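You operate a simulated robot arm through the tools that you are given. There is no shell and no other tool. Be economical: measure what you need, move in short steps, check, and stop when the job is done.

You run a simulated two-armed robot. Do the job below in one go: nothing can be reset, and whatever is moved stays where it is left.

Task
Lock the empty pot, pump it into the green band, then vent it.
Fine: Vent knob at hold to pump; wait for the result; it ends at zero, knob at hold, lid locked.

It is judged by the outcome, as a careful person would: the job done as asked, and still so three seconds after it is handed in. It fails if anything else is knocked over, pushed out of place, dropped, spilled or broken. Lids that push on must go on centred and level and be pressed home; caps that screw on are set level and turned clockwise until they are tight.

Robot
Two 7-joint arms with two-finger grippers on one trunk, hanging from a carriage that runs on a gantry, over the field with the corners [-2.4, -0.123], [0.1, -0.123], [0.1, 1.057], [-2.4, 1.057] (x, y) and turns from -6.231 to 5.76 rad about z. Base frame: it is fixed where the carriage stands at the start and does not move with it; the origin is on the floor, on the carriage's upright axis, x ahead of it, y to its left, z up. Units: m, rad, N and s.
The left shoulder is at the start at [0, 0.236, 1.625], the right one opposite. With the tool pointing down near the work surface each hand reaches from about 0.1 to 0.38 m from the robot's upright axis, wherever it stands, measured 20 degrees to its own side. Places, roughly: domed pot lid [0.7, -0.2, 1]; pot lever with green ball [0.6, 0.2, 0.9]; pot screen [0.5, -0.1, 1]; red knob marked vent [0.5, 0, 0.9]; steel pot [0.7, 0, 0.9]; yellow pump plunger [0.5, 0.1, 1]. Payload 3.43 kg a hand.
Tool frame (each hand has its own): the origin (TCP) lies between the finger pads and is the grasp point; the fingertips stand 0.03 m ahead of it; z points along the fingers, y is the line along which they close. The gripper opens to 0.104 m. The gripper's body begins 0.057 m behind the TCP.
Orientation is told as [roll, pitch, yaw] about the base's x, y, z axes, in that order, counted from this pose: with the fingers straight down and closing along the base's y, the tool's x points along the base's -x, its y along +y and its z along -z.

Tools
- The arms move only by the tool jog_arm. It takes "left_targets", "right_targets" or both (then of equal length, played together; a hand with none holds still); each is one flat list of numbers, 6 for each row, row after row: the shift along the tool's x, y, z in m, then the turn, a rotation vector about the tool's x, y, z in rad. In form: [tx, ty, tz, wx, wy, wz, tx, ty, tz, wx, wy, wz, ...]. A call has 1 to 10 rows; each row is the pose to reach, as a shift and turn from the pose commanded when the call began, along the tool's axes at that moment. "left_grip" and "right_grip" are, for a hand that has rows, the finger opening in m, from 0 to 0.104, set as the call begins (left out, the last holds). A row lasts 0.2 s, in which the tool goes at most 0.05 m and 0.15 rad; a call with a longer step from one row to the next is refused whole, and so is a gripper value outside its range. Where a pose cannot be reached the arm comes as near as it can. A force on the tool above 40 N (or 10 N above the force at the start of the call, whichever is more), or a blocked arm, ends the call early, and 0.2 s more pass. Each finger travels about 0.045 m/s and halts on what it meets, pressing with about 41 N; the grip force reading is that of the motor and also rises with nothing between the fingers. The clock runs only during rows and for 0.2 s after the last one: add rows that repeat a pose to give the fingers time. The reply holds the time, the measured pose of the TCP, the force on the tool along the base axes, the opening and the grip force, in the units named above and with some noise, with the torque about the TCP (base axes, N m) and any sound that the robot's microphone picked up.
- Cameras (640 x 400 px; columns grow to the right, rows downward): "scene" is now at [0.248, 0.0525, 1.7459]; the picture's right is [0.72, -0.70, 0.00], its down [-0.65, -0.67, -0.36] and it looks along [0.25, 0.26, -0.93] (base axes); focal length 266 px, centre (320, 200). "left" rides on the left gripper at [0.067, -0.018, -0.09] in its tool frame; the picture's right is [0.25, 0.97, 0.00], its down [-0.73, 0.19, -0.66] and it looks along [-0.64, 0.17, 0.75] (tool axes); focal length 218 px, centre (320, 200). "right" rides on the right gripper at [0.067, 0.018, -0.09] in its tool frame; the picture's right is [-0.25, 0.97, 0.00], its down [-0.73, -0.19, -0.66] and it looks along [-0.64, -0.17, 0.75] (tool axes); focal length 218 px, centre (320, 200). There is no depth. A picture from a camera that has moved, and an enlarged one, comes with that camera's place and axes in the base frame and with its lens. The place of the scene camera against the robot may be out by one fixed shift of up to 0.025 m in any direction.
- snapshot(camera): a new picture of that camera. The clock stands still meanwhile.
- raise_lower(by): slides the trunk up (or, below 0, down) by that many m; the arms and the scene camera ride with it, the base frame stays. It gives what a move gives, with no picture.
- roll_base(legs): drives the robot by 1 to 6 legs, each [ahead, left, turn to the left] in m, m and rad, along the robot's own axes; the way and the turn of a leg run together, so that a leg with both is an arc; at most 1.5 m and 3.142 rad a leg. The arms and the cameras ride along, it lands a little off, and it stops where it bumps. It keeps to its track: a leg is cut to what the track allows. It gives what a move gives.
- pan_tilt(pan, tilt): turns the head with the scene camera to pan (to the left, within 1.501 rad either way) and tilt (down, from -0.506 to 1.204), counted from straight ahead of the robot. It gives what a move gives.
- inspect(camera, box): a new picture of the part [left, top, right, bottom] of that camera's present view, enlarged. The clock stands still meanwhile.
- hand_in(): hands the job in; it is judged then, once.

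Work in short steps. Places have to be worked out from the pictures, the camera data and where the tool is seen: move nearer, look again, correct. Check each grasp and each placing, and mend what went wrong. You have 120 turns and 100 pictures in all, those below and enlarged ones among them. Open the grippers and draw the arms clear of the work before you hand the job in, unless the task says otherwise; then end with one line.

The tools are called after "Emit:" as name(argument=value, ...) on one line, values as JSON. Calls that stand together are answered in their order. jog_arm: Moves the arms, as the interface text tells. Its arguments: {"type":"object","properties":{"left_targets":{"type":"array"},"left_grip":{"type":"number"},"right_targets":{"type":"array"},"right_grip":{"type":"number"}},"required":[]} The other tools are called the same way: raise_lower (by) slides the trunk up or down; roll_base (legs) drives the base; pan_tilt (pan, tilt) turns the head that bears the scene camera; snapshot (camera) takes a picture; inspect (camera, box) takes an enlarged picture of a part of a camera's view; hand_in () hands the job in.

At the start:

```text
time: 0.0
left_tcp_pos: [0.5466, 0.346, 1.2601]
left_tcp_rot: [-0.001, -0.001, -0.001]
left_contact_force: [-0.2, -0.4, 0.2]
left_ft_torque: [-0.04, 0.01, 0.04]
left_opening: 0.104
left_finger_force: 0.0
right_tcp_pos: [0.3205, -0.0733, 1.2594]
right_tcp_rot: [-0.002, 0.0, 0.0]
right_contact_force: [-0.6, 0.0, -0.1]
right_ft_torque: [-0.04, 0.03, 0.02]
right_opening: 0.104
right_finger_force: 0.0
trunk travel left (down, up): [-0.536, 0.104]
robot x, y, heading: [0.0005, 0.0013, -0.001]
head pan, tilt: [0.798, 1.201]
```

scene: 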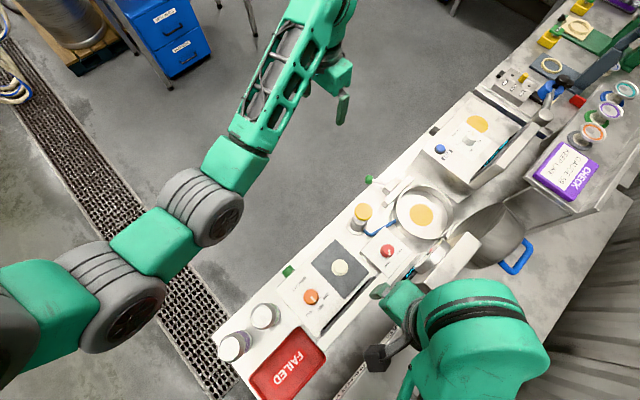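
right: 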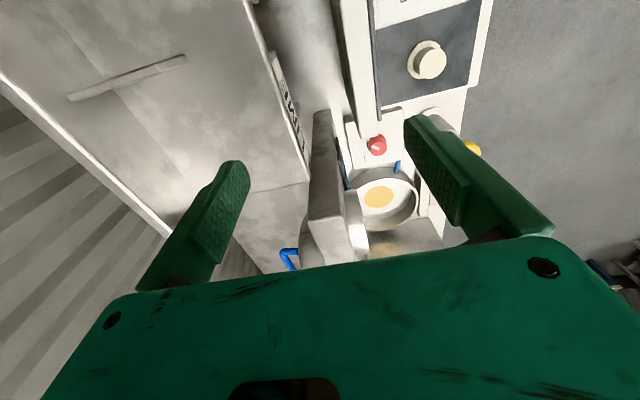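
left: 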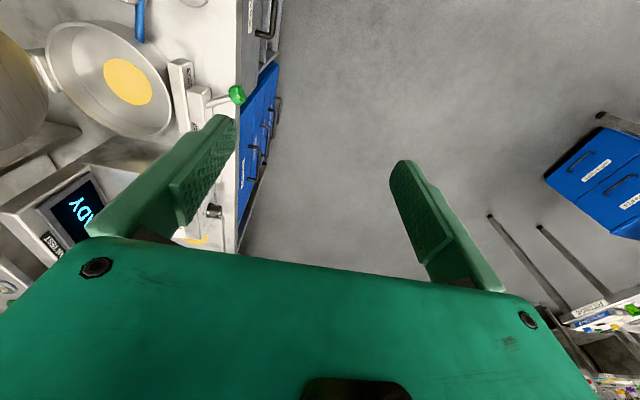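

The pot station seems to lie ahead of the robot; I look closer with an enlarged scene view.

Emit:
inspect(camera="scene", box=[320, 150, 560, 300])

Emit:
inspect(camera="left", box=[0, 0, 280, 250])

Emit:
inspect(camera="right", box=[220, 0, 500, 270])

```text
2.67 times, centred on (440, 225) of scene
camera zoom: at [0.248, 0.0525, 1.7459], right [0.72, -0.7, 0.0], down [-0.65, -0.67, -0.36], along [0.25, 0.26, -0.93], focal length 708 px, centre (0, 133)
```

zoom: 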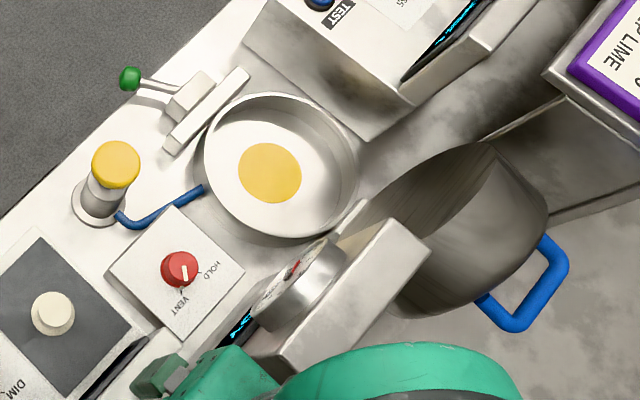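

```text
1.60 times, centred on (140, 125) of left
camera zoom: at [0.4799, 0.3287, 1.3492], right [-0.25, 0.97, 0.0], down [0.73, 0.19, 0.66], along [0.64, 0.17, -0.75], focal length 349 px, centre (608, 320)
```

zoom: 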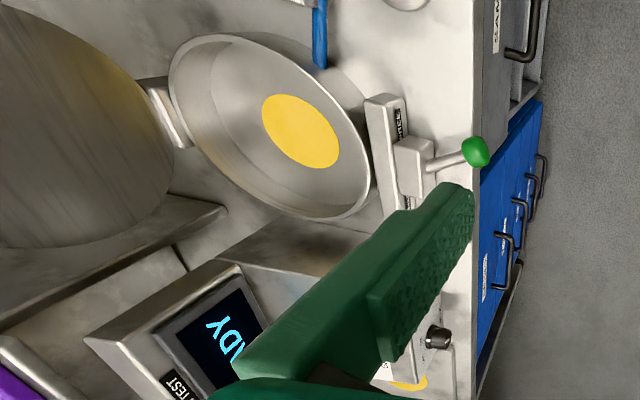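

```text
1.48 times, centred on (360, 135) of right
camera zoom: at [0.2552, -0.0579, 1.3499], right [0.25, 0.97, 0.0], down [0.73, -0.19, 0.66], along [0.64, -0.17, -0.75], focal length 323 px, centre (261, 296)
```

zoom: 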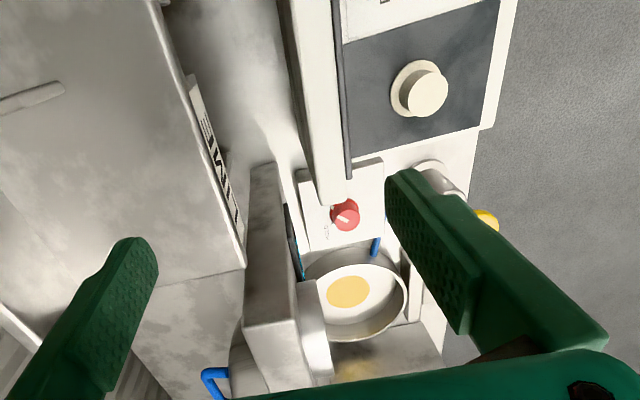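

The lid is hinged open on the -y side, the lever is at the +y side, and the dial/screen faces +y. I turn the left hand so its camera looks toward the dial, and draw the right hand back and up out of the scene camera's way.

Emit:
jog_arm(left_targets=[0, 0, 0, 0, 0, 0.15, 0, 0, 0, 0, 0, 0.3, 0, 0, 0, 0, 0, 0.45, 0, 0, 0, 0, 0, 0.6, 0, 0, 0, 0, 0, 0.75, 0, 0, 0, 0, 0, 0.9, 0, 0, 0, 0, 0, 1.05, 0, 0, 0, 0, 0, 1.2, 0, 0, 0, 0, 0, 1.35, 0, 0, 0, 0, 0, 1.5], right_targets=[0.015, -0.015, -0.01, 0, 0, 0, 0.03, -0.03, -0.02, 0, 0, 0, 0.045, -0.045, -0.03, 0, 0, 0, 0.06, -0.06, -0.04, 0, 0, 0, 0.075, -0.075, -0.05, 0, 0, 0, 0.09, -0.09, -0.06, 0, 0, 0, 0.105, -0.105, -0.07, 0, 0, 0, 0.12, -0.12, -0.08, 0, 0, 0, 0.135, -0.135, -0.09, 0, 0, 0, 0.15, -0.15, -0.1, 0, 0, 0])

Emit:
snapshot(camera="left")

Emit:
inspect(camera="scene", box=[320, 150, 560, 300])

```text
time: 2.2
left_tcp_pos: [0.5479, 0.3446, 1.2606]
left_tcp_rot: [0.0, -0.003, -1.503]
left_contact_force: [-0.7, -0.7, 0.1]
left_ft_torque: [0.05, 0.0, 0.02]
left_opening: 0.1041
left_finger_force: 0.1
right_tcp_pos: [0.3126, -0.2194, 1.2684]
right_tcp_rot: [0.001, -0.018, -0.002]
right_contact_force: [-0.5, 0.1, 0.3]
right_ft_torque: [0.09, 0.01, 0.0]
right_opening: 0.104
right_finger_force: 0.1
right hand out of reach, approached as far as the arm can: row 1, 2, 3, 4, 5, 6, 7, 8, 9, 10
trunk travel left (down, up): [-0.536, 0.104]
robot x, y, heading: [0.0049, 0.0003, -0.002]
head pan, tilt: [0.798, 1.201]
```

```text
93 pictures are left
camera left: at [0.526, 0.4103, 1.3487], right [0.95, 0.32, 0.0], down [0.24, -0.71, 0.66], along [0.21, -0.62, -0.75], focal length 218 px, centre (320, 200)
```

left: 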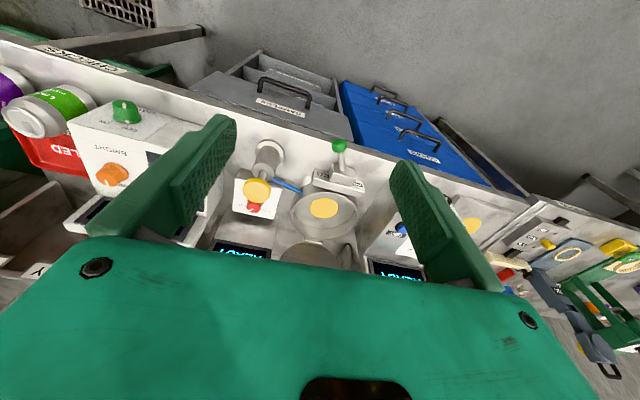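

```text
2.67 times, centred on (440, 225) of scene
camera zoom: at [0.2481, 0.0518, 1.7459], right [0.72, -0.7, 0.0], down [-0.65, -0.67, -0.36], along [0.25, 0.26, -0.93], focal length 708 px, centre (0, 133)
```

zoom: 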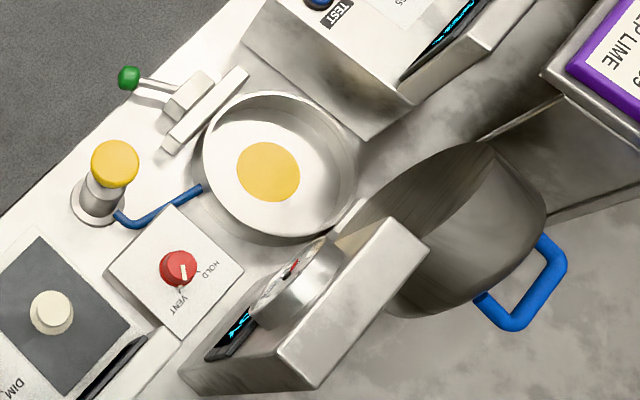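

The knob's white mark seems to point to VENT. I look at the whole neighbourhood straight ahead before lowering the trunk.

Emit:
pan_tilt(pan=-0.1, tilt=0.95)

Emit:
snapshot(camera="scene")

Emit:
snapshot(camera="right")

```text
time: 3.4
left_tcp_pos: [0.5478, 0.3449, 1.2605]
left_tcp_rot: [0.001, 0.002, -1.498]
left_contact_force: [0.7, -0.3, -0.8]
left_ft_torque: [-0.02, 0.0, -0.01]
left_opening: 0.1039
left_finger_force: 0.0
right_tcp_pos: [0.3135, -0.217, 1.2687]
right_tcp_rot: [0.001, -0.018, 0.001]
right_contact_force: [-0.5, -0.5, -1.0]
right_ft_torque: [0.02, 0.02, -0.01]
right_opening: 0.1042
right_finger_force: 0.0
trunk travel left (down, up): [-0.536, 0.104]
robot x, y, heading: [0.0005, 0.0064, 0.002]
head pan, tilt: [-0.099, 0.949]
```

```text
91 pictures are left
camera scene: at [0.2814, 0.0053, 1.7621], right [-0.1, -1.0, 0.0], down [-0.81, 0.08, -0.58], along [0.58, -0.06, -0.81], focal length 266 px, centre (320, 200)
```

scene: 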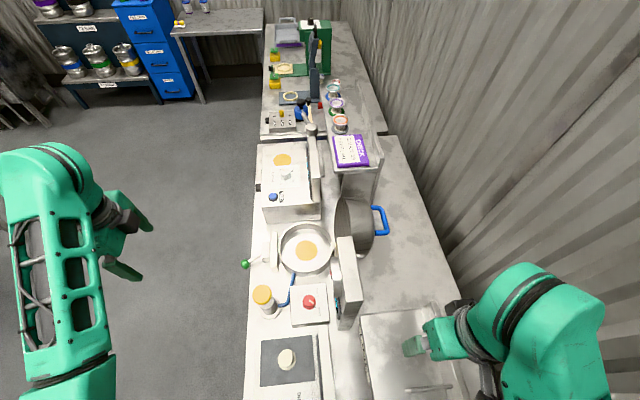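

```text
90 pictures are left
camera right: at [0.2453, -0.2007, 1.3579], right [0.25, 0.97, 0.01], down [0.72, -0.19, 0.67], along [0.65, -0.16, -0.74], focal length 218 px, centre (320, 200)
```

right: 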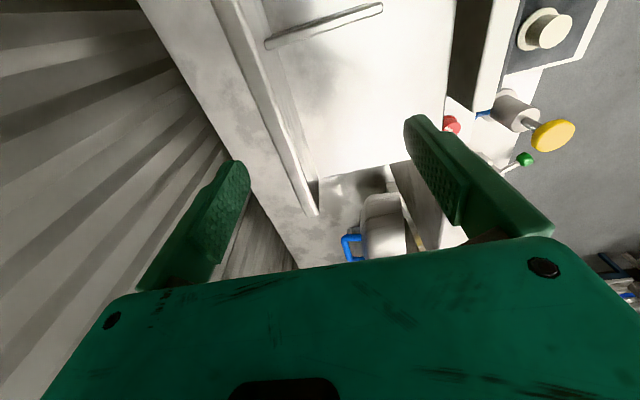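

Bench top is near z≈0.85, lid stands about upright with its handle at the back. I raise both hands, then drive ahead and lower the trunk in steps.

Emit:
jog_arm(left_targets=[0, 0, -0.05, 0, 0, 0, 0, 0, -0.1, 0, 0, 0, 0, 0, -0.15, 0, 0, 0, 0, 0, -0.2, 0, 0, 0], right_targets=[-0.03, 0, -0.04, 0, 0, 0, -0.06, 0, -0.08, 0, 0, 0, -0.09, 0, -0.12, 0, 0, 0, -0.12, 0, -0.16, 0, 0, 0])

Emit:
roll_base(legs=[[0.09, 0, 0]])

Emit:
raise_lower(by=-0.15)

Emit:
snapshot(camera="scene")

```text
time: 4.4
left_tcp_pos: [0.565, 0.351, 1.4333]
left_tcp_rot: [0.01, 0.0, -1.498]
left_contact_force: [-0.3, -0.2, -0.4]
left_ft_torque: [-0.03, 0.01, 0.01]
left_opening: 0.104
left_finger_force: 0.0
left hand out of reach, approached as far as the arm can: row 4
right_tcp_pos: [0.313, -0.2194, 1.2658]
right_tcp_rot: [0.0, -0.004, 0.001]
right_contact_force: [-0.5, 0.1, -0.1]
right_ft_torque: [0.04, 0.03, -0.01]
right_opening: 0.1039
right_finger_force: 0.1
right hand out of reach, approached as far as the arm can: row 1, 2, 3, 4
trunk travel left (down, up): [-0.536, 0.104]
robot x, y, heading: [0.0007, -0.0, 0.001]
head pan, tilt: [-0.099, 0.949]
```

```text
time: 5.5
left_tcp_pos: [0.6544, 0.3513, 1.4335]
left_tcp_rot: [0.012, 0.003, -1.5]
left_contact_force: [0.1, -0.4, -0.8]
left_ft_torque: [-0.01, -0.01, -0.01]
left_opening: 0.1038
left_finger_force: 0.1
right_tcp_pos: [0.4018, -0.218, 1.2652]
right_tcp_rot: [0.001, -0.006, 0.0]
right_contact_force: [1.0, -0.2, -0.1]
right_ft_torque: [0.0, 0.02, 0.02]
right_opening: 0.1042
right_finger_force: 0.1
trunk travel left (down, up): [-0.536, 0.104]
robot x, y, heading: [0.0911, -0.0006, 0.001]
head pan, tilt: [-0.099, 0.949]
```

```text
time: 7.5
left_tcp_pos: [0.6515, 0.3511, 1.3495]
left_tcp_rot: [0.007, -0.001, -1.501]
left_contact_force: [-1.4, 0.1, 0.4]
left_ft_torque: [0.0, -0.03, -0.01]
left_opening: 0.1039
left_finger_force: 0.1
right_tcp_pos: [0.4024, -0.2196, 1.2002]
right_tcp_rot: [-0.001, -0.031, -0.002]
right_contact_force: [0.2, 0.6, -1.0]
right_ft_torque: [0.0, 0.0, 0.02]
right_opening: 0.1039
right_finger_force: 0.0
trunk travel left (down, up): [-0.455, 0.185]
robot x, y, heading: [0.087, 0.0069, 0.001]
head pan, tilt: [-0.099, 0.949]
stopped: the arm was blocked; the commanded pose is now the measured one
```

```text
89 pictures are left
camera scene: at [0.3687, 0.0055, 1.6814], right [-0.1, -0.99, 0.0], down [-0.81, 0.08, -0.58], along [0.58, -0.06, -0.81], focal length 266 px, centre (320, 200)
```

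scene: 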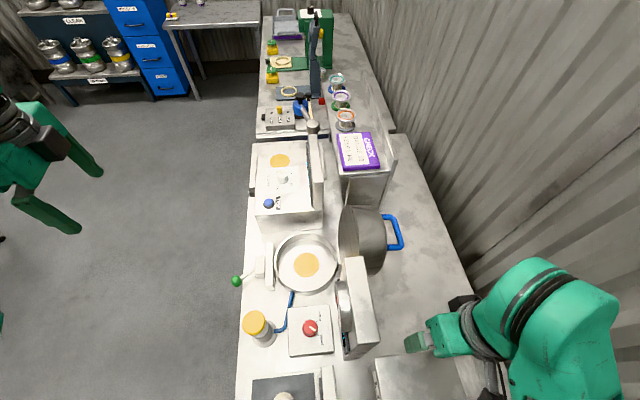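

The descent stopped as blocked. I extend the right hand forward (folded too tightly) and up, which should free it, over the empty space near the lid's front side.

Emit:
jog_arm(right_targets=[-0.05, 0, 0, 0, 0, 0, -0.1, 0, 0, 0, 0, 0, -0.1, 0, -0.05, 0, 0, 0, -0.1, 0, -0.1, 0, 0, 0])

Emit:
snapshot(camera="right")

```text
time: 8.4
left_tcp_pos: [0.6553, 0.3515, 1.3505]
left_tcp_rot: [0.012, 0.001, -1.498]
left_contact_force: [-0.3, -0.9, 0.3]
left_ft_torque: [0.03, 0.02, 0.0]
left_opening: 0.104
left_finger_force: 0.0
right_tcp_pos: [0.5447, -0.2137, 1.2238]
right_tcp_rot: [0.003, -0.05, 0.001]
right_contact_force: [-0.7, -0.4, -0.5]
right_ft_torque: [0.0, -0.03, -0.01]
right_opening: 0.1037
right_finger_force: 0.1
right hand out of reach, approached as far as the arm can: row 1, 3, 4
trunk travel left (down, up): [-0.455, 0.185]
robot x, y, heading: [0.0919, 0.0009, -0.0]
head pan, tilt: [-0.099, 0.949]
```

```text
88 pictures are left
camera right: at [0.4746, -0.1983, 1.3101], right [0.25, 0.97, 0.02], down [0.7, -0.19, 0.69], along [0.67, -0.16, -0.72], focal length 218 px, centre (320, 200)
```

right: 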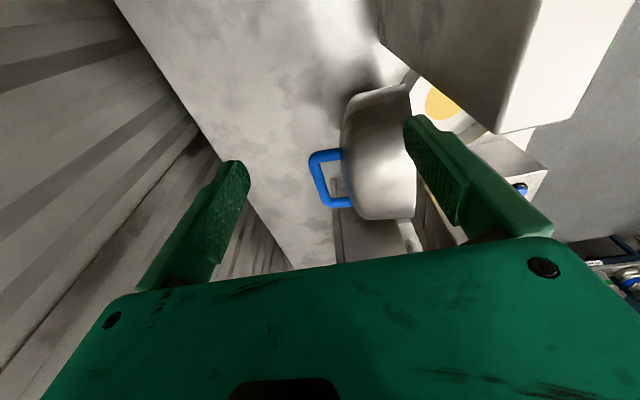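

The handle works out at about (0.69, -0.23, 1.035), its bar running along x. I bring the right hand nearer above it, narrowing the fingers, and look again.

Emit:
jog_arm(right_targets=[-0.04, -0.01, 0, 0, 0, 0, -0.08, -0.015, 0, 0, 0, 0, -0.11, -0.02, 0.0, 0, 0, 0, -0.11, -0.02, 0.0, 0, 0, 0, -0.11, -0.02, 0.0, 0, 0, 0, -0.11, -0.02, 0.0, 0, 0, 0, -0.11, -0.02, 0.0, 0, 0, 0], right_grip=0.04)

Emit:
snapshot(camera="right")

Emit:
snapshot(camera="scene")

```text
time: 10.1
left_tcp_pos: [0.6547, 0.3517, 1.3516]
left_tcp_rot: [0.01, 0.001, -1.5]
left_contact_force: [-0.4, -0.4, -0.1]
left_ft_torque: [0.01, 0.0, -0.02]
left_opening: 0.1038
left_finger_force: 0.0
right_tcp_pos: [0.6532, -0.2357, 1.2292]
right_tcp_rot: [0.004, -0.04, 0.0]
right_contact_force: [-0.4, 0.2, -0.1]
right_ft_torque: [-0.02, 0.03, -0.02]
right_opening: 0.0402
right_finger_force: 0.1
trunk travel left (down, up): [-0.455, 0.185]
robot x, y, heading: [0.0915, 0.0014, 0.005]
head pan, tilt: [-0.099, 0.949]
```

```text
87 pictures are left
camera right: at [0.5831, -0.2193, 1.3162], right [0.25, 0.97, 0.01], down [0.7, -0.19, 0.69], along [0.67, -0.16, -0.73], focal length 218 px, centre (320, 200)
```

right: 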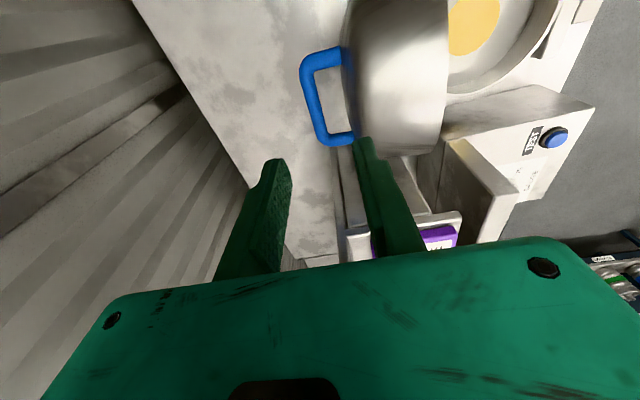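

```text
86 pictures are left
camera scene: at [0.3711, 0.0064, 1.6817], right [-0.1, -1.0, 0.0], down [-0.81, 0.08, -0.58], along [0.58, -0.06, -0.81], focal length 266 px, centre (320, 200)
```

scene: 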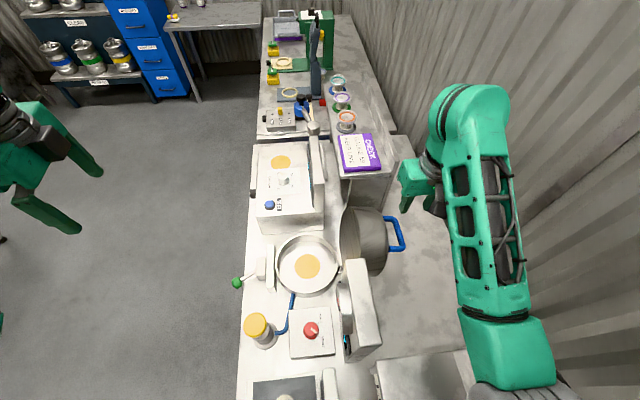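

Two right-camera views agree on the handle bar centre at (0.672, -0.247, 1.054), with ~0.026 m free inside the loop. I go above it with the fingers 0.03 apart and come down partway.

Emit:
jog_arm(right_targets=[-0.017, -0.011, 0.0, 0, 0, 0, -0.017, -0.011, 0.04, 0, 0, 0, -0.017, -0.011, 0.08, 0, 0, 0, -0.017, -0.011, 0.095, 0, 0, 0], right_grip=0.032)

Emit:
snapshot(camera="right")

```text
time: 11.2
left_tcp_pos: [0.6409, 0.3473, 1.3552]
left_tcp_rot: [0.0, -0.004, -1.505]
left_contact_force: [0.6, -0.2, 0.5]
left_ft_torque: [0.03, 0.02, 0.0]
left_opening: 0.1039
left_finger_force: 0.1
right_tcp_pos: [0.6837, -0.2441, 1.2283]
right_tcp_rot: [-0.005, -0.177, 0.012]
right_contact_force: [0.4, -1.0, -0.5]
right_ft_torque: [-0.03, 0.01, 0.01]
right_opening: 0.032
right_finger_force: 0.1
trunk travel left (down, up): [-0.455, 0.185]
robot x, y, heading: [0.083, 0.0068, -0.005]
head pan, tilt: [-0.099, 0.949]
stopped in row 4 (right hand): the arm was blocked; the commanded pose is now the measured one
```

```text
85 pictures are left
camera right: at [0.6041, -0.2281, 1.3034], right [0.24, 0.97, 0.04], down [0.6, -0.18, 0.78], along [0.76, -0.16, -0.63], focal length 218 px, centre (320, 200)
```

right: 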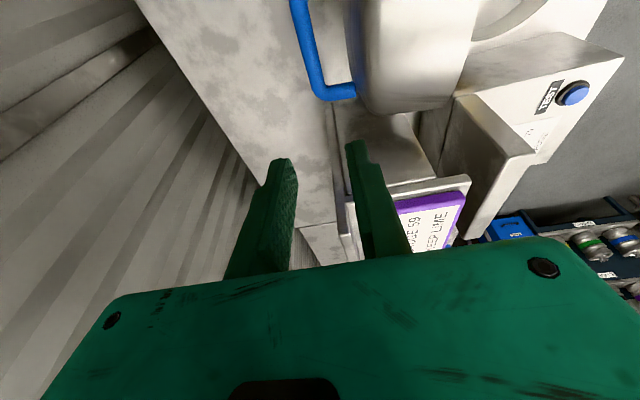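

The hand did not descend: something on the right arm itself is blocked. I look to the right with the head.

Emit:
pan_tilt(pan=-0.8, tilt=1.1)

Emit:
snapshot(camera="scene")

```text
time: 12.3
left_tcp_pos: [0.6392, 0.3495, 1.3565]
left_tcp_rot: [0.0, -0.002, -1.503]
left_contact_force: [0.5, 0.4, -0.2]
left_ft_torque: [-0.01, -0.01, -0.02]
left_opening: 0.1039
left_finger_force: 0.0
right_tcp_pos: [0.6855, -0.2444, 1.2264]
right_tcp_rot: [-0.004, -0.175, 0.013]
right_contact_force: [-0.2, -0.5, 0.5]
right_ft_torque: [-0.02, -0.02, -0.01]
right_opening: 0.032
right_finger_force: 0.0
trunk travel left (down, up): [-0.455, 0.185]
robot x, y, heading: [0.0889, 0.0069, -0.001]
head pan, tilt: [-0.799, 1.1]
```

```text
84 pictures are left
camera scene: at [0.3324, -0.0329, 1.6821], right [-0.72, -0.7, 0.01], down [-0.63, 0.64, -0.45], along [0.3, -0.33, -0.89], focal length 266 px, centre (320, 200)
```

scene: 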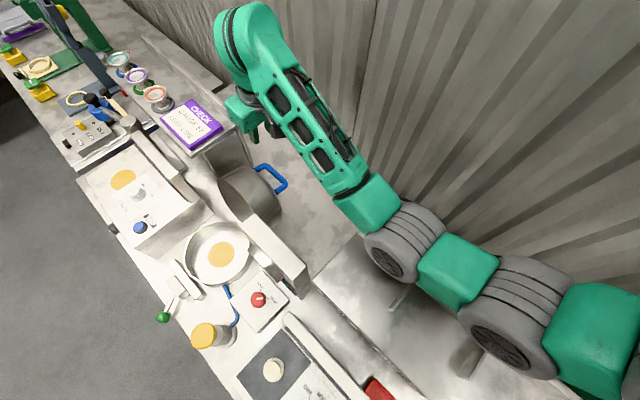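

The right elbow hangs low over the chest at the right; that is what blocks. I raise the trunk so the arm can reach down more stretched, then try the descent again.

Emit:
raise_lower(by=0.1)

Emit:
jog_arm(right_targets=[0.0, 0, 0.0, 0, 0.15, 0, 0.0, 0, 0.03, 0, 0.17, 0, 0.01, 0, 0.06, 0, 0.17, 0, 0.02, 0, 0.09, 0, 0.17, 0, 0.02, 0, 0.12, 0, 0.17, 0])

Emit:
snapshot(camera="right")

Emit:
snapshot(camera="scene")

```text
time: 13.7
left_tcp_pos: [0.6522, 0.3537, 1.4511]
left_tcp_rot: [0.011, 0.003, -1.5]
left_contact_force: [0.0, 0.0, -0.1]
left_ft_torque: [0.02, -0.01, 0.02]
left_opening: 0.1039
left_finger_force: 0.1
right_tcp_pos: [0.6908, -0.2405, 1.2878]
right_tcp_rot: [0.003, -0.135, 0.008]
right_contact_force: [0.0, 0.2, -0.1]
right_ft_torque: [0.02, 0.05, 0.03]
right_opening: 0.0319
right_finger_force: 0.0
trunk travel left (down, up): [-0.555, 0.085]
robot x, y, heading: [0.0874, 0.0049, -0.003]
head pan, tilt: [-0.799, 1.1]
```

```text
time: 14.8
left_tcp_pos: [0.6532, 0.3535, 1.4521]
left_tcp_rot: [0.009, 0.001, -1.5]
left_contact_force: [-0.4, 0.2, 0.1]
left_ft_torque: [-0.03, 0.02, 0.0]
left_opening: 0.1041
left_finger_force: 0.1
right_tcp_pos: [0.6895, -0.2416, 1.1672]
right_tcp_rot: [0.001, 0.032, 0.008]
right_contact_force: [0.0, -0.6, 0.0]
right_ft_torque: [0.02, 0.02, 0.0]
right_opening: 0.032
right_finger_force: 0.0
trunk travel left (down, up): [-0.555, 0.085]
robot x, y, heading: [0.0877, 0.0019, 0.001]
head pan, tilt: [-0.799, 1.1]
```

```text
83 pictures are left
camera right: at [0.6252, -0.2251, 1.26], right [0.24, 0.97, -0.01], down [0.75, -0.19, 0.63], along [0.61, -0.16, -0.77], focal length 218 px, centre (320, 200)
```

right: 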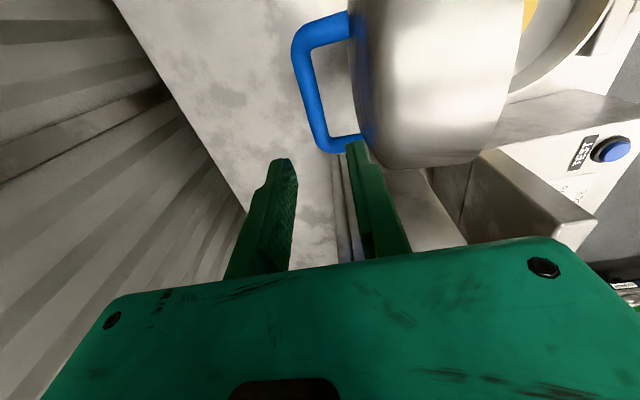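

```text
82 pictures are left
camera scene: at [0.3402, -0.0301, 1.7715], right [-0.72, -0.7, 0.0], down [-0.62, 0.64, -0.45], along [0.32, -0.33, -0.89], focal length 266 px, centre (320, 200)
```

scene: 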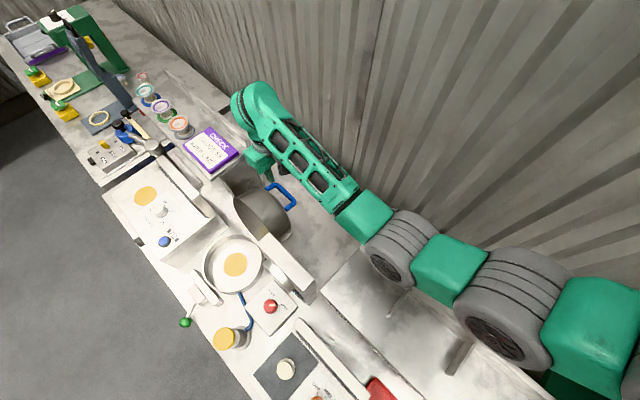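

Now it comes down freely. The bar is at (0.674, -0.249, 1.054); I straddle it with the fingers.

Emit:
jog_arm(right_targets=[0.012, -0.005, 0.03, 0, -0.03, 0, 0.012, -0.005, 0.06, 0, -0.03, 0, 0.012, -0.005, 0.085, 0, -0.03, 0, 0.012, -0.005, 0.107, 0, -0.03, 0])

Emit:
snapshot(camera="right")

```text
time: 15.8
left_tcp_pos: [0.6525, 0.3517, 1.452]
left_tcp_rot: [0.01, 0.001, -1.5]
left_contact_force: [-0.1, 0.8, -0.3]
left_ft_torque: [0.0, 0.01, 0.0]
left_opening: 0.1042
left_finger_force: 0.1
right_tcp_pos: [0.6723, -0.2485, 1.0623]
right_tcp_rot: [0.001, -0.001, 0.008]
right_contact_force: [-9.6, -5.4, 18.2]
right_ft_torque: [1.37, -0.57, 0.53]
right_opening: 0.0321
right_finger_force: 0.0
trunk travel left (down, up): [-0.555, 0.085]
robot x, y, heading: [0.0847, 0.0011, 0.002]
head pan, tilt: [-0.799, 1.1]
```

```text
81 pictures are left
camera right: at [0.6072, -0.2321, 1.1523], right [0.25, 0.97, 0.0], down [0.73, -0.19, 0.66], along [0.64, -0.16, -0.75], focal length 218 px, centre (320, 200)
```

right: 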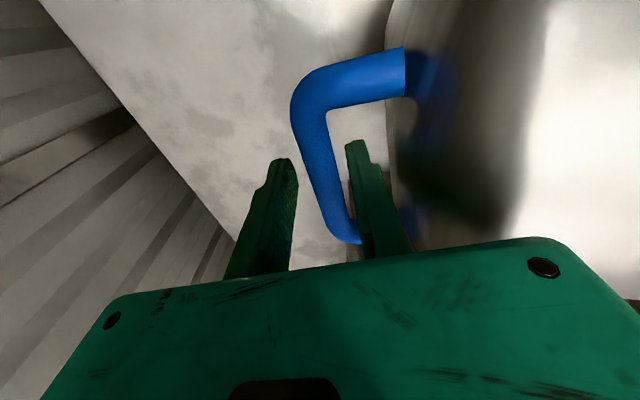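

The bar is between the fingers; the upward force is the gripper body resting on the lid's top rim. I lift a little and swing the handle along the hinge arc (hinge ≈ y -0.1, z 0.945), first part.

Emit:
jog_arm(right_targets=[0, 0.0, -0.012, 0, 0, 0, 0, 0.01, -0.02, 0, 0, 0, 0, 0.02, -0.029, 0, 0, 0, 0, 0.033, -0.04, 0, 0, 0, 0, 0.0453, -0.0494, 0, 0, 0, 0, 0.06, -0.058, 0, 0, 0, 0, 0.0737, -0.065, 0, 0, 0])

Emit:
snapshot(camera="right")

Emit:
snapshot(camera="scene")

```text
time: 17.4
left_tcp_pos: [0.6517, 0.3533, 1.4513]
left_tcp_rot: [0.013, 0.002, -1.501]
left_contact_force: [0.6, -0.3, -0.2]
left_ft_torque: [0.0, 0.01, -0.05]
left_opening: 0.1041
left_finger_force: 0.1
right_tcp_pos: [0.6717, -0.1724, 1.1273]
right_tcp_rot: [-0.001, 0.003, 0.008]
right_contact_force: [0.0, -2.9, 1.7]
right_ft_torque: [-0.11, -0.01, -0.04]
right_opening: 0.0323
right_finger_force: 0.6
trunk travel left (down, up): [-0.555, 0.085]
robot x, y, heading: [0.0872, 0.0033, 0.0]
head pan, tilt: [-0.799, 1.1]
```

```text
80 pictures are left
camera right: at [0.6053, -0.157, 1.2168], right [0.24, 0.97, 0.0], down [0.73, -0.18, 0.66], along [0.64, -0.16, -0.76], focal length 218 px, centre (320, 200)
```

right: 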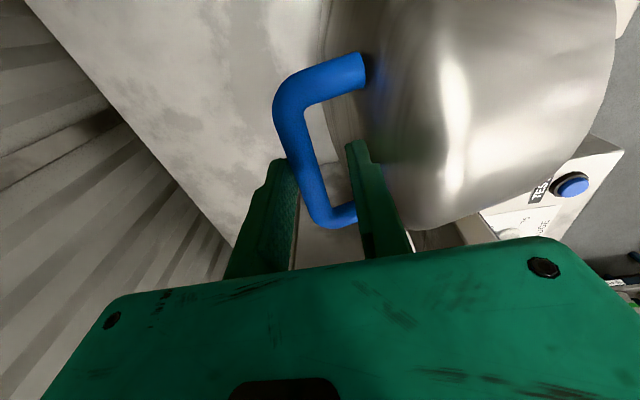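

```text
79 pictures are left
camera scene: at [0.3403, -0.0303, 1.7716], right [-0.72, -0.7, 0.0], down [-0.62, 0.64, -0.45], along [0.32, -0.33, -0.89], focal length 266 px, centre (320, 200)
```

scene: 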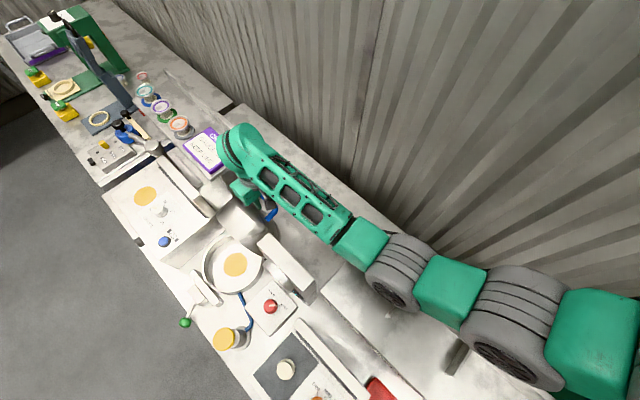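

The lid follows. I continue the arc over the top and down toward the pot.

Emit:
jog_arm(right_targets=[0, 0.014, -0.006, 0, 0, 0, 0, 0.0284, -0.0104, 0, 0, 0, 0, 0.044, -0.013, 0, 0, 0, 0, 0.0604, -0.0153, 0, 0, 0, 0, 0.077, -0.015, 0, 0, 0, 0, 0.0928, -0.0146, 0, 0, 0, 0, 0.109, -0.012, 0, 0, 0, 0, 0.1246, -0.0082, 0, 0, 0])

Emit:
snapshot(camera="right")

```text
time: 19.2
left_tcp_pos: [0.6531, 0.3533, 1.4514]
left_tcp_rot: [0.011, 0.003, -1.5]
left_contact_force: [0.1, 1.1, -0.4]
left_ft_torque: [0.01, 0.0, -0.02]
left_opening: 0.1039
left_finger_force: 0.0
right_tcp_pos: [0.6695, -0.0477, 1.1318]
right_tcp_rot: [0.002, 0.004, 0.009]
right_contact_force: [-0.5, -0.4, -0.4]
right_ft_torque: [-0.01, 0.03, 0.0]
right_opening: 0.0319
right_finger_force: 0.0
trunk travel left (down, up): [-0.555, 0.085]
robot x, y, heading: [0.0846, 0.0065, -0.004]
head pan, tilt: [-0.799, 1.1]
```

```text
78 pictures are left
camera right: at [0.604, -0.0321, 1.2236], right [0.24, 0.97, 0.0], down [0.73, -0.18, 0.65], along [0.63, -0.16, -0.76], focal length 218 px, centre (320, 200)
```

right: 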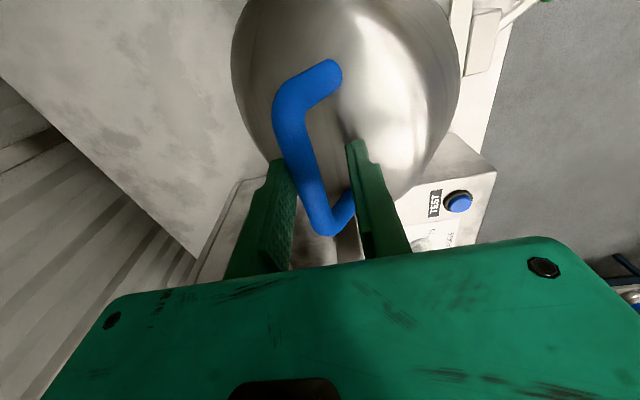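

Lid is going over and rests against the outer finger side. I continue down to the closed position.

Emit:
jog_arm(right_targets=[0, 0.012, 0.003, 0, 0, 0, 0, 0.024, 0.008, 0, 0, 0, 0, 0.035, 0.014, 0, 0, 0, 0, 0.046, 0.02, 0, 0, 0, 0, 0.056, 0.027, 0, 0, 0, 0, 0.064, 0.033, 0, 0, 0])

Emit:
snapshot(camera="right")

```text
time: 20.6
left_tcp_pos: [0.6524, 0.3525, 1.4513]
left_tcp_rot: [0.008, 0.001, -1.499]
left_contact_force: [-0.7, 0.6, 0.2]
left_ft_torque: [0.0, 0.01, 0.01]
left_opening: 0.1041
left_finger_force: 0.1
right_tcp_pos: [0.6698, 0.0149, 1.1007]
right_tcp_rot: [0.001, 0.004, 0.007]
right_contact_force: [0.1, -0.2, 0.2]
right_ft_torque: [-0.01, 0.0, 0.01]
right_opening: 0.032
right_finger_force: 0.0
trunk travel left (down, up): [-0.555, 0.085]
robot x, y, heading: [0.0891, 0.0031, 0.001]
head pan, tilt: [-0.799, 1.1]
```

```text
77 pictures are left
camera right: at [0.603, 0.0307, 1.1916], right [0.25, 0.97, 0.0], down [0.73, -0.19, 0.65], along [0.63, -0.16, -0.76], focal length 218 px, centre (320, 200)
```

right: 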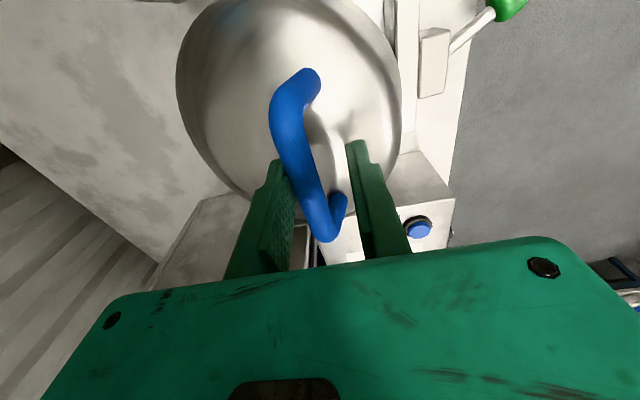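

The lid is nearly shut, bar near the outer finger. I follow a little more down and see the force.

Emit:
jog_arm(right_targets=[0, 0.008, 0.008, 0, 0, 0, 0, 0.016, 0.016, 0, 0, 0, 0, 0.02, 0.024, 0, 0, 0, 0, 0.02, 0.032, 0, 0, 0])

Emit:
pan_tilt(pan=0, tilt=1.0)

Emit:
snapshot(camera="scene")

Emit:
snapshot(camera="right")

```text
time: 21.6
left_tcp_pos: [0.6529, 0.3541, 1.452]
left_tcp_rot: [0.01, 0.003, -1.499]
left_contact_force: [-0.1, 0.3, -0.6]
left_ft_torque: [0.01, -0.01, -0.01]
left_opening: 0.1037
left_finger_force: 0.1
right_tcp_pos: [0.6681, 0.0355, 1.0688]
right_tcp_rot: [0.002, 0.002, 0.009]
right_contact_force: [0.1, -0.6, -0.5]
right_ft_torque: [0.03, 0.0, -0.02]
right_opening: 0.0323
right_finger_force: 0.2
trunk travel left (down, up): [-0.555, 0.085]
robot x, y, heading: [0.0857, 0.0044, 0.001]
head pan, tilt: [-0.799, 1.1]
```

```text
time: 22.8
left_tcp_pos: [0.6514, 0.3532, 1.4517]
left_tcp_rot: [0.01, 0.001, -1.501]
left_contact_force: [-0.2, 0.5, -0.1]
left_ft_torque: [-0.01, 0.01, 0.01]
left_opening: 0.1038
left_finger_force: 0.1
right_tcp_pos: [0.6691, 0.0348, 1.0691]
right_tcp_rot: [0.002, 0.003, 0.009]
right_contact_force: [-0.6, 0.0, 0.2]
right_ft_torque: [-0.02, -0.01, 0.03]
right_opening: 0.0318
right_finger_force: 0.1
trunk travel left (down, up): [-0.555, 0.085]
robot x, y, heading: [0.0829, 0.0048, 0.004]
head pan, tilt: [0.0, 1.0]
```

```text
76 pictures are left
camera scene: at [0.3659, 0.0151, 1.7781], right [0.0, -1.0, 0.0], down [-0.84, 0.0, -0.54], along [0.54, 0.0, -0.84], focal length 266 px, centre (320, 200)
```

scene: 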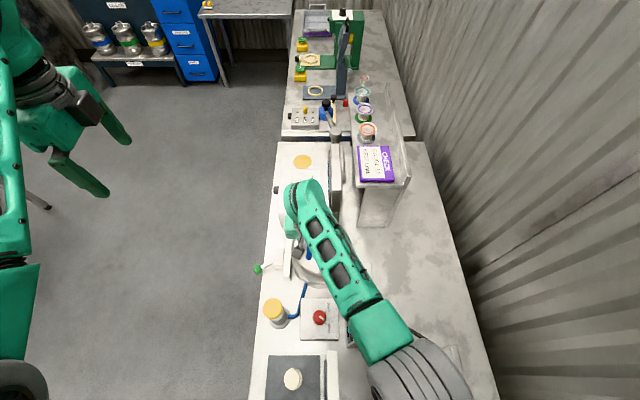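

```text
75 pictures are left
camera right: at [0.6031, 0.0512, 1.1589], right [0.24, 0.97, 0.0], down [0.73, -0.19, 0.65], along [0.63, -0.16, -0.76], focal length 218 px, centre (320, 200)
```

right: 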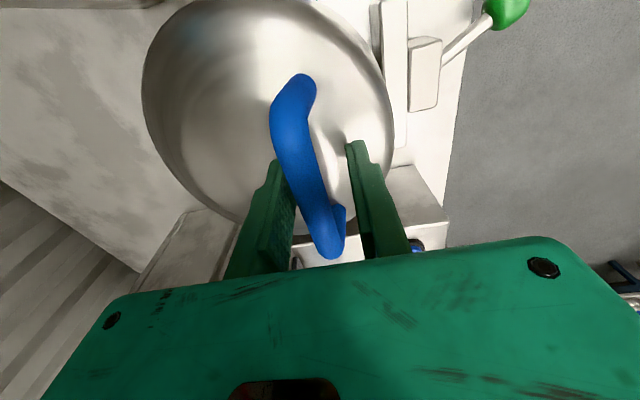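

The lid appears nearly closed. I lift off, close the fingers and inspect from above.

Emit:
jog_arm(right_targets=[0, 0, -0.04, 0, 0, 0, 0, 0, -0.08, 0, 0, 0, 0, 0, -0.12, 0, 0, 0, 0, 0, -0.12, 0, 0, 0])

Emit:
jog_arm(right_targets=[0.02, 0, 0, 0, 0, 0, 0.04, 0, 0, 0, 0, 0, 0.06, 0, 0, 0, 0, 0], right_grip=0.0)

Emit:
snapshot(camera="right")

```text
time: 23.8
left_tcp_pos: [0.6528, 0.3528, 1.4517]
left_tcp_rot: [0.01, 0.002, -1.501]
left_contact_force: [0.0, 0.9, 0.5]
left_ft_torque: [-0.01, -0.01, -0.01]
left_opening: 0.1039
left_finger_force: 0.0
right_tcp_pos: [0.668, 0.0371, 1.1909]
right_tcp_rot: [0.0, 0.003, 0.009]
right_contact_force: [0.3, 0.2, 1.3]
right_ft_torque: [-0.02, -0.01, -0.02]
right_opening: 0.0319
right_finger_force: 0.0
trunk travel left (down, up): [-0.555, 0.085]
robot x, y, heading: [0.0857, 0.004, -0.0]
head pan, tilt: [0.0, 1.0]
```

```text
time: 24.6
left_tcp_pos: [0.6519, 0.3533, 1.4511]
left_tcp_rot: [0.008, 0.002, -1.501]
left_contact_force: [0.2, 0.1, -0.3]
left_ft_torque: [-0.01, 0.0, -0.02]
left_opening: 0.104
left_finger_force: 0.1
right_tcp_pos: [0.6097, 0.0354, 1.1905]
right_tcp_rot: [0.003, 0.005, 0.009]
right_contact_force: [0.6, -0.5, -0.4]
right_ft_torque: [-0.01, 0.02, 0.0]
right_opening: 0.0
right_finger_force: 34.2
trunk travel left (down, up): [-0.555, 0.085]
robot x, y, heading: [0.0864, 0.0023, 0.0]
head pan, tilt: [0.0, 1.0]
```

```text
74 pictures are left
camera right: at [0.5436, 0.0518, 1.2806], right [0.24, 0.97, 0.0], down [0.73, -0.19, 0.65], along [0.63, -0.16, -0.76], focal length 218 px, centre (320, 200)
```

right: 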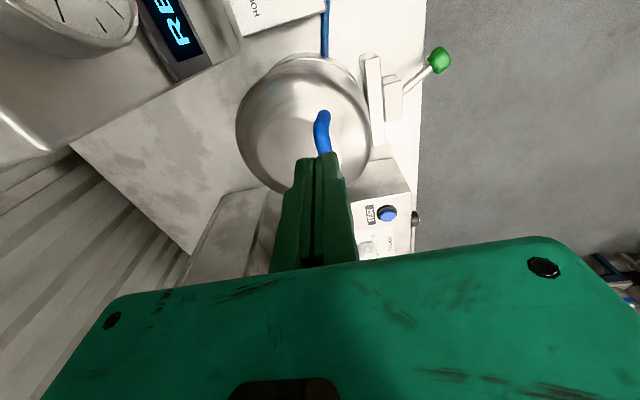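

The lid lies on the pot; bar around (0.67, 0.035). I press it down with closed fingers, watching force.

Emit:
jog_arm(right_targets=[-0.03, 0, 0, 0, 0, 0, -0.06, 0, 0, 0, 0, 0, -0.06, 0, 0.04, 0, 0, 0, -0.06, 0, 0.07, 0, 0, 0, -0.06, 0, 0.08, 0, 0, 0, -0.06, 0, 0.09, 0, 0, 0, -0.06, 0, 0.1, 0, 0, 0, -0.06, 0, 0.11, 0, 0, 0])

```text
time: 26.4
left_tcp_pos: [0.6512, 0.3524, 1.4517]
left_tcp_rot: [0.01, 0.001, -1.501]
left_contact_force: [0.1, 1.3, 0.2]
left_ft_torque: [0.03, -0.01, -0.01]
left_opening: 0.1038
left_finger_force: 0.1
right_tcp_pos: [0.6705, 0.0379, 1.0854]
right_tcp_rot: [0.007, 0.002, 0.002]
right_contact_force: [-1.0, -1.8, 3.7]
right_ft_torque: [0.01, -0.01, -0.02]
right_opening: 0.0
right_finger_force: 34.2
trunk travel left (down, up): [-0.555, 0.085]
robot x, y, heading: [0.0889, 0.0045, -0.002]
head pan, tilt: [0.0, 1.0]
stopped in row 8 (right hand): the force on the tool passed its limit at 47 N (the readings are from after the stop); the commanded pose is now the measured one
```

Firm stop at 47 N with the bar top at z≈1.055. I retract the right hand up and back, then inspect lid and lever.

Emit:
jog_arm(right_targets=[0, 0, -0.05, 0, 0, 0, 0, 0, -0.1, 0, 0, 0, 0, 0, -0.15, 0, 0, 0, 0.05, -0.03, -0.17, 0, 0, 0, 0.1, -0.06, -0.17, 0, 0, 0, 0.13, -0.1, -0.17, 0, 0, 0, 0.15, -0.14, -0.17, 0, 0, 0, 0.15, -0.18, -0.17, 0, 0, 0])

Emit:
inspect(camera="scene", box=[220, 180, 420, 340])

Emit:
snapshot(camera="right")

```text
refused: row 4 steps farther than a row can; nothing moved
```

```text
2.50 times, centred on (320, 260) of scene
camera zoom: at [0.3657, 0.0147, 1.7781], right [0.0, -1.0, 0.0], down [-0.84, 0.0, -0.54], along [0.54, 0.0, -0.84], focal length 664 px, centre (320, 50)
```

zoom: 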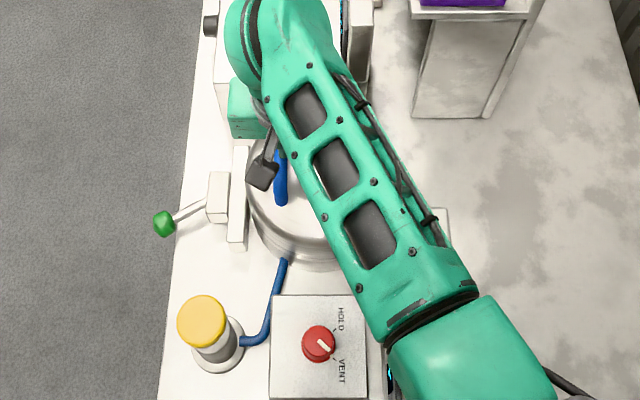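

```text
72 pictures are left
camera right: at [0.6051, 0.0527, 1.1754], right [0.25, 0.97, 0.0], down [0.73, -0.19, 0.65], along [0.63, -0.16, -0.76], focal length 218 px, centre (320, 200)
```

right: 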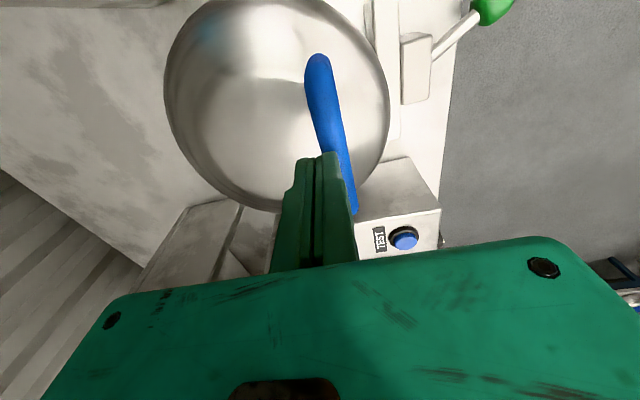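

The knob's mark indeed points at VENT. I retract the right hand with shorter steps.

Emit:
jog_arm(right_targets=[0, 0, -0.05, 0, 0, 0, 0, 0, -0.1, 0, 0, 0, 0, 0, -0.15, 0, 0, 0, 0.03, -0.03, -0.17, 0, 0, 0, 0.06, -0.06, -0.17, 0, 0, 0, 0.09, -0.09, -0.17, 0, 0, 0, 0.12, -0.12, -0.17, 0, 0, 0, 0.13, -0.16, -0.17, 0, 0, 0, 0.13, -0.2, -0.17, 0, 0, 0, 0.13, -0.24, -0.17, 0, 0, 0])

Emit:
inspect(camera="scene", box=[220, 180, 420, 340])

Emit:
snapshot(camera="right")

```text
time: 28.6
left_tcp_pos: [0.6519, 0.3519, 1.4511]
left_tcp_rot: [0.009, 0.003, -1.501]
left_contact_force: [-0.1, 0.2, -0.4]
left_ft_torque: [-0.04, -0.04, -0.01]
left_opening: 0.1037
left_finger_force: 0.2
right_tcp_pos: [0.5424, -0.205, 1.2546]
right_tcp_rot: [0.004, 0.004, 0.004]
right_contact_force: [0.0, 0.0, -0.1]
right_ft_torque: [0.0, -0.04, 0.01]
right_opening: 0.0
right_finger_force: 35.2
trunk travel left (down, up): [-0.555, 0.085]
robot x, y, heading: [0.0868, 0.0015, 0.003]
head pan, tilt: [0.0, 1.0]
```

```text
2.50 times, centred on (320, 260) of scene
camera zoom: at [0.3656, 0.0147, 1.7781], right [0.0, -1.0, 0.0], down [-0.84, 0.0, -0.54], along [0.54, 0.0, -0.84], focal length 664 px, centre (320, 50)
```

zoom: 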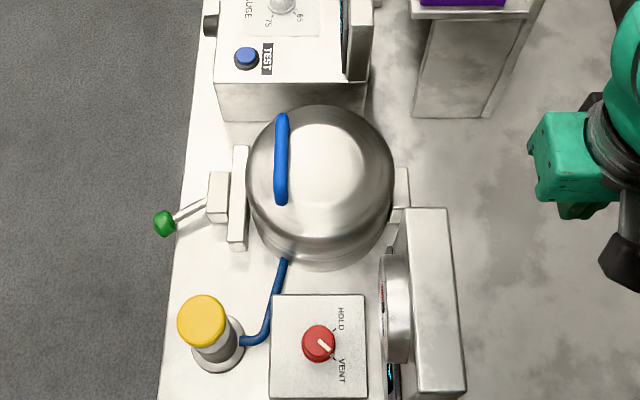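

```text
70 pictures are left
camera right: at [0.4769, -0.1903, 1.3448], right [0.25, 0.97, 0.0], down [0.73, -0.19, 0.65], along [0.63, -0.16, -0.76], focal length 218 px, centre (320, 200)
```

right: 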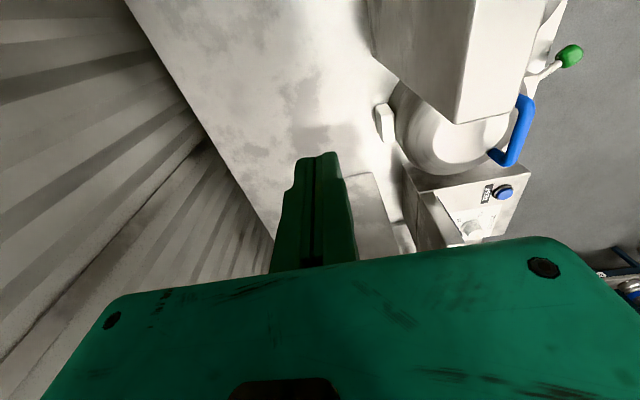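

Lid is down and centred on the pot. Now the left hand comes down in front of the bench to look at the lever and its labels.

Emit:
jog_arm(left_targets=[0.02, -0.02, 0.03, 0, 0, 0, 0.03, -0.03, 0.07, 0, 0, 0, 0.04, -0.04, 0.11, 0, 0, 0, 0.05, -0.05, 0.15, 0, 0, 0, 0.05, -0.05, 0.19, 0, 0, 0, 0.05, -0.05, 0.23, 0, 0, 0], left_grip=0.05)

Emit:
snapshot(camera="left")

```text
time: 30.0
left_tcp_pos: [0.6018, 0.398, 1.2225]
left_tcp_rot: [0.011, 0.001, -1.5]
left_contact_force: [0.1, 0.2, 0.4]
left_ft_torque: [-0.01, 0.0, 0.01]
left_opening: 0.05
left_finger_force: 0.1
right_tcp_pos: [0.5434, -0.2055, 1.2552]
right_tcp_rot: [0.004, 0.003, 0.003]
right_contact_force: [0.0, 0.5, 0.2]
right_ft_torque: [0.03, -0.01, 0.0]
right_opening: 0.0
right_finger_force: 35.0
trunk travel left (down, up): [-0.555, 0.085]
robot x, y, heading: [0.0867, 0.0033, -0.003]
head pan, tilt: [0.0, 1.0]
```

```text
69 pictures are left
camera left: at [0.5785, 0.4641, 1.3113], right [0.95, 0.32, 0.01], down [0.23, -0.72, 0.66], along [0.22, -0.62, -0.75], focal length 218 px, centre (320, 200)
```

left: 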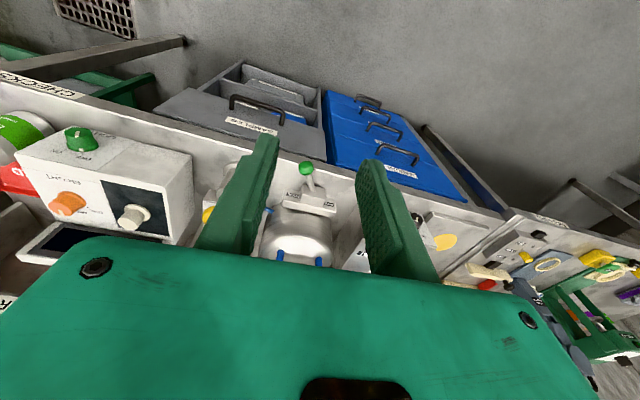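

Emit:
inspect(camera="left", box=[240, 140, 380, 280])

```text
2.86 times, centred on (310, 210) of left
camera zoom: at [0.5785, 0.4641, 1.3113], right [0.95, 0.32, 0.01], down [0.23, -0.72, 0.66], along [0.22, -0.62, -0.75], focal length 624 px, centre (349, 171)
```

zoom: 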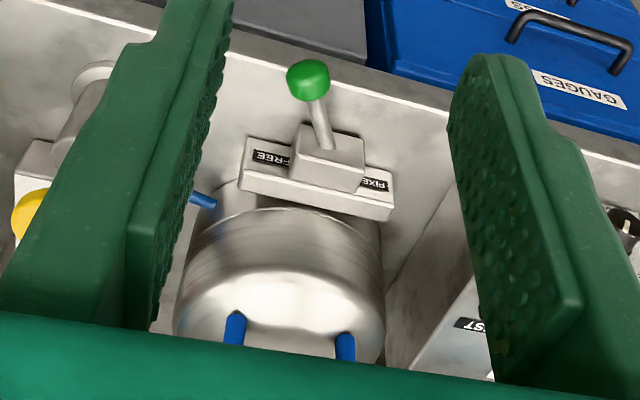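

The lever (ball ≈ (0.639, 0.205, 0.90)) leans to the FREE end; FIXED is at the +x end. I bring the left hand over the ball, fingers 0.05 apart to straddle it.

Emit:
jog_arm(left_targets=[-0.038, 0.005, 0.025, 0, 0, 0, -0.076, 0.01, 0.05, 0, 0, 0, -0.114, 0.014, 0.075, 0, 0, 0, -0.152, 0.019, 0.1, 0, 0, 0, -0.19, 0.024, 0.125, 0, 0, 0, -0.19, 0.024, 0.16, 0, 0, 0])

Emit:
snapshot(camera="left")

```text
time: 31.4
left_tcp_pos: [0.642, 0.2119, 1.0612]
left_tcp_rot: [0.012, 0.002, -1.501]
left_contact_force: [0.6, 0.8, -0.1]
left_ft_torque: [-0.01, 0.04, -0.02]
left_opening: 0.0501
left_finger_force: 0.0
right_tcp_pos: [0.5432, -0.2065, 1.2546]
right_tcp_rot: [0.005, 0.003, 0.005]
right_contact_force: [0.6, 0.0, 0.3]
right_ft_torque: [-0.01, 0.01, -0.02]
right_opening: 0.0
right_finger_force: 34.6
trunk travel left (down, up): [-0.555, 0.085]
robot x, y, heading: [0.087, 0.0055, -0.002]
head pan, tilt: [0.0, 1.0]
```

```text
67 pictures are left
camera left: at [0.6182, 0.2771, 1.1507], right [0.95, 0.32, 0.01], down [0.23, -0.72, 0.66], along [0.22, -0.62, -0.75], focal length 218 px, centre (320, 200)
```

left: 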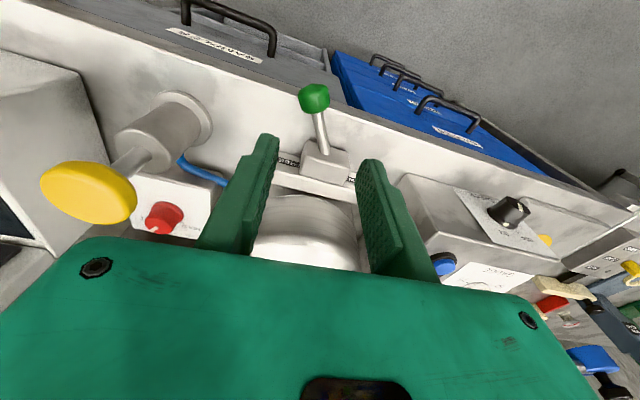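

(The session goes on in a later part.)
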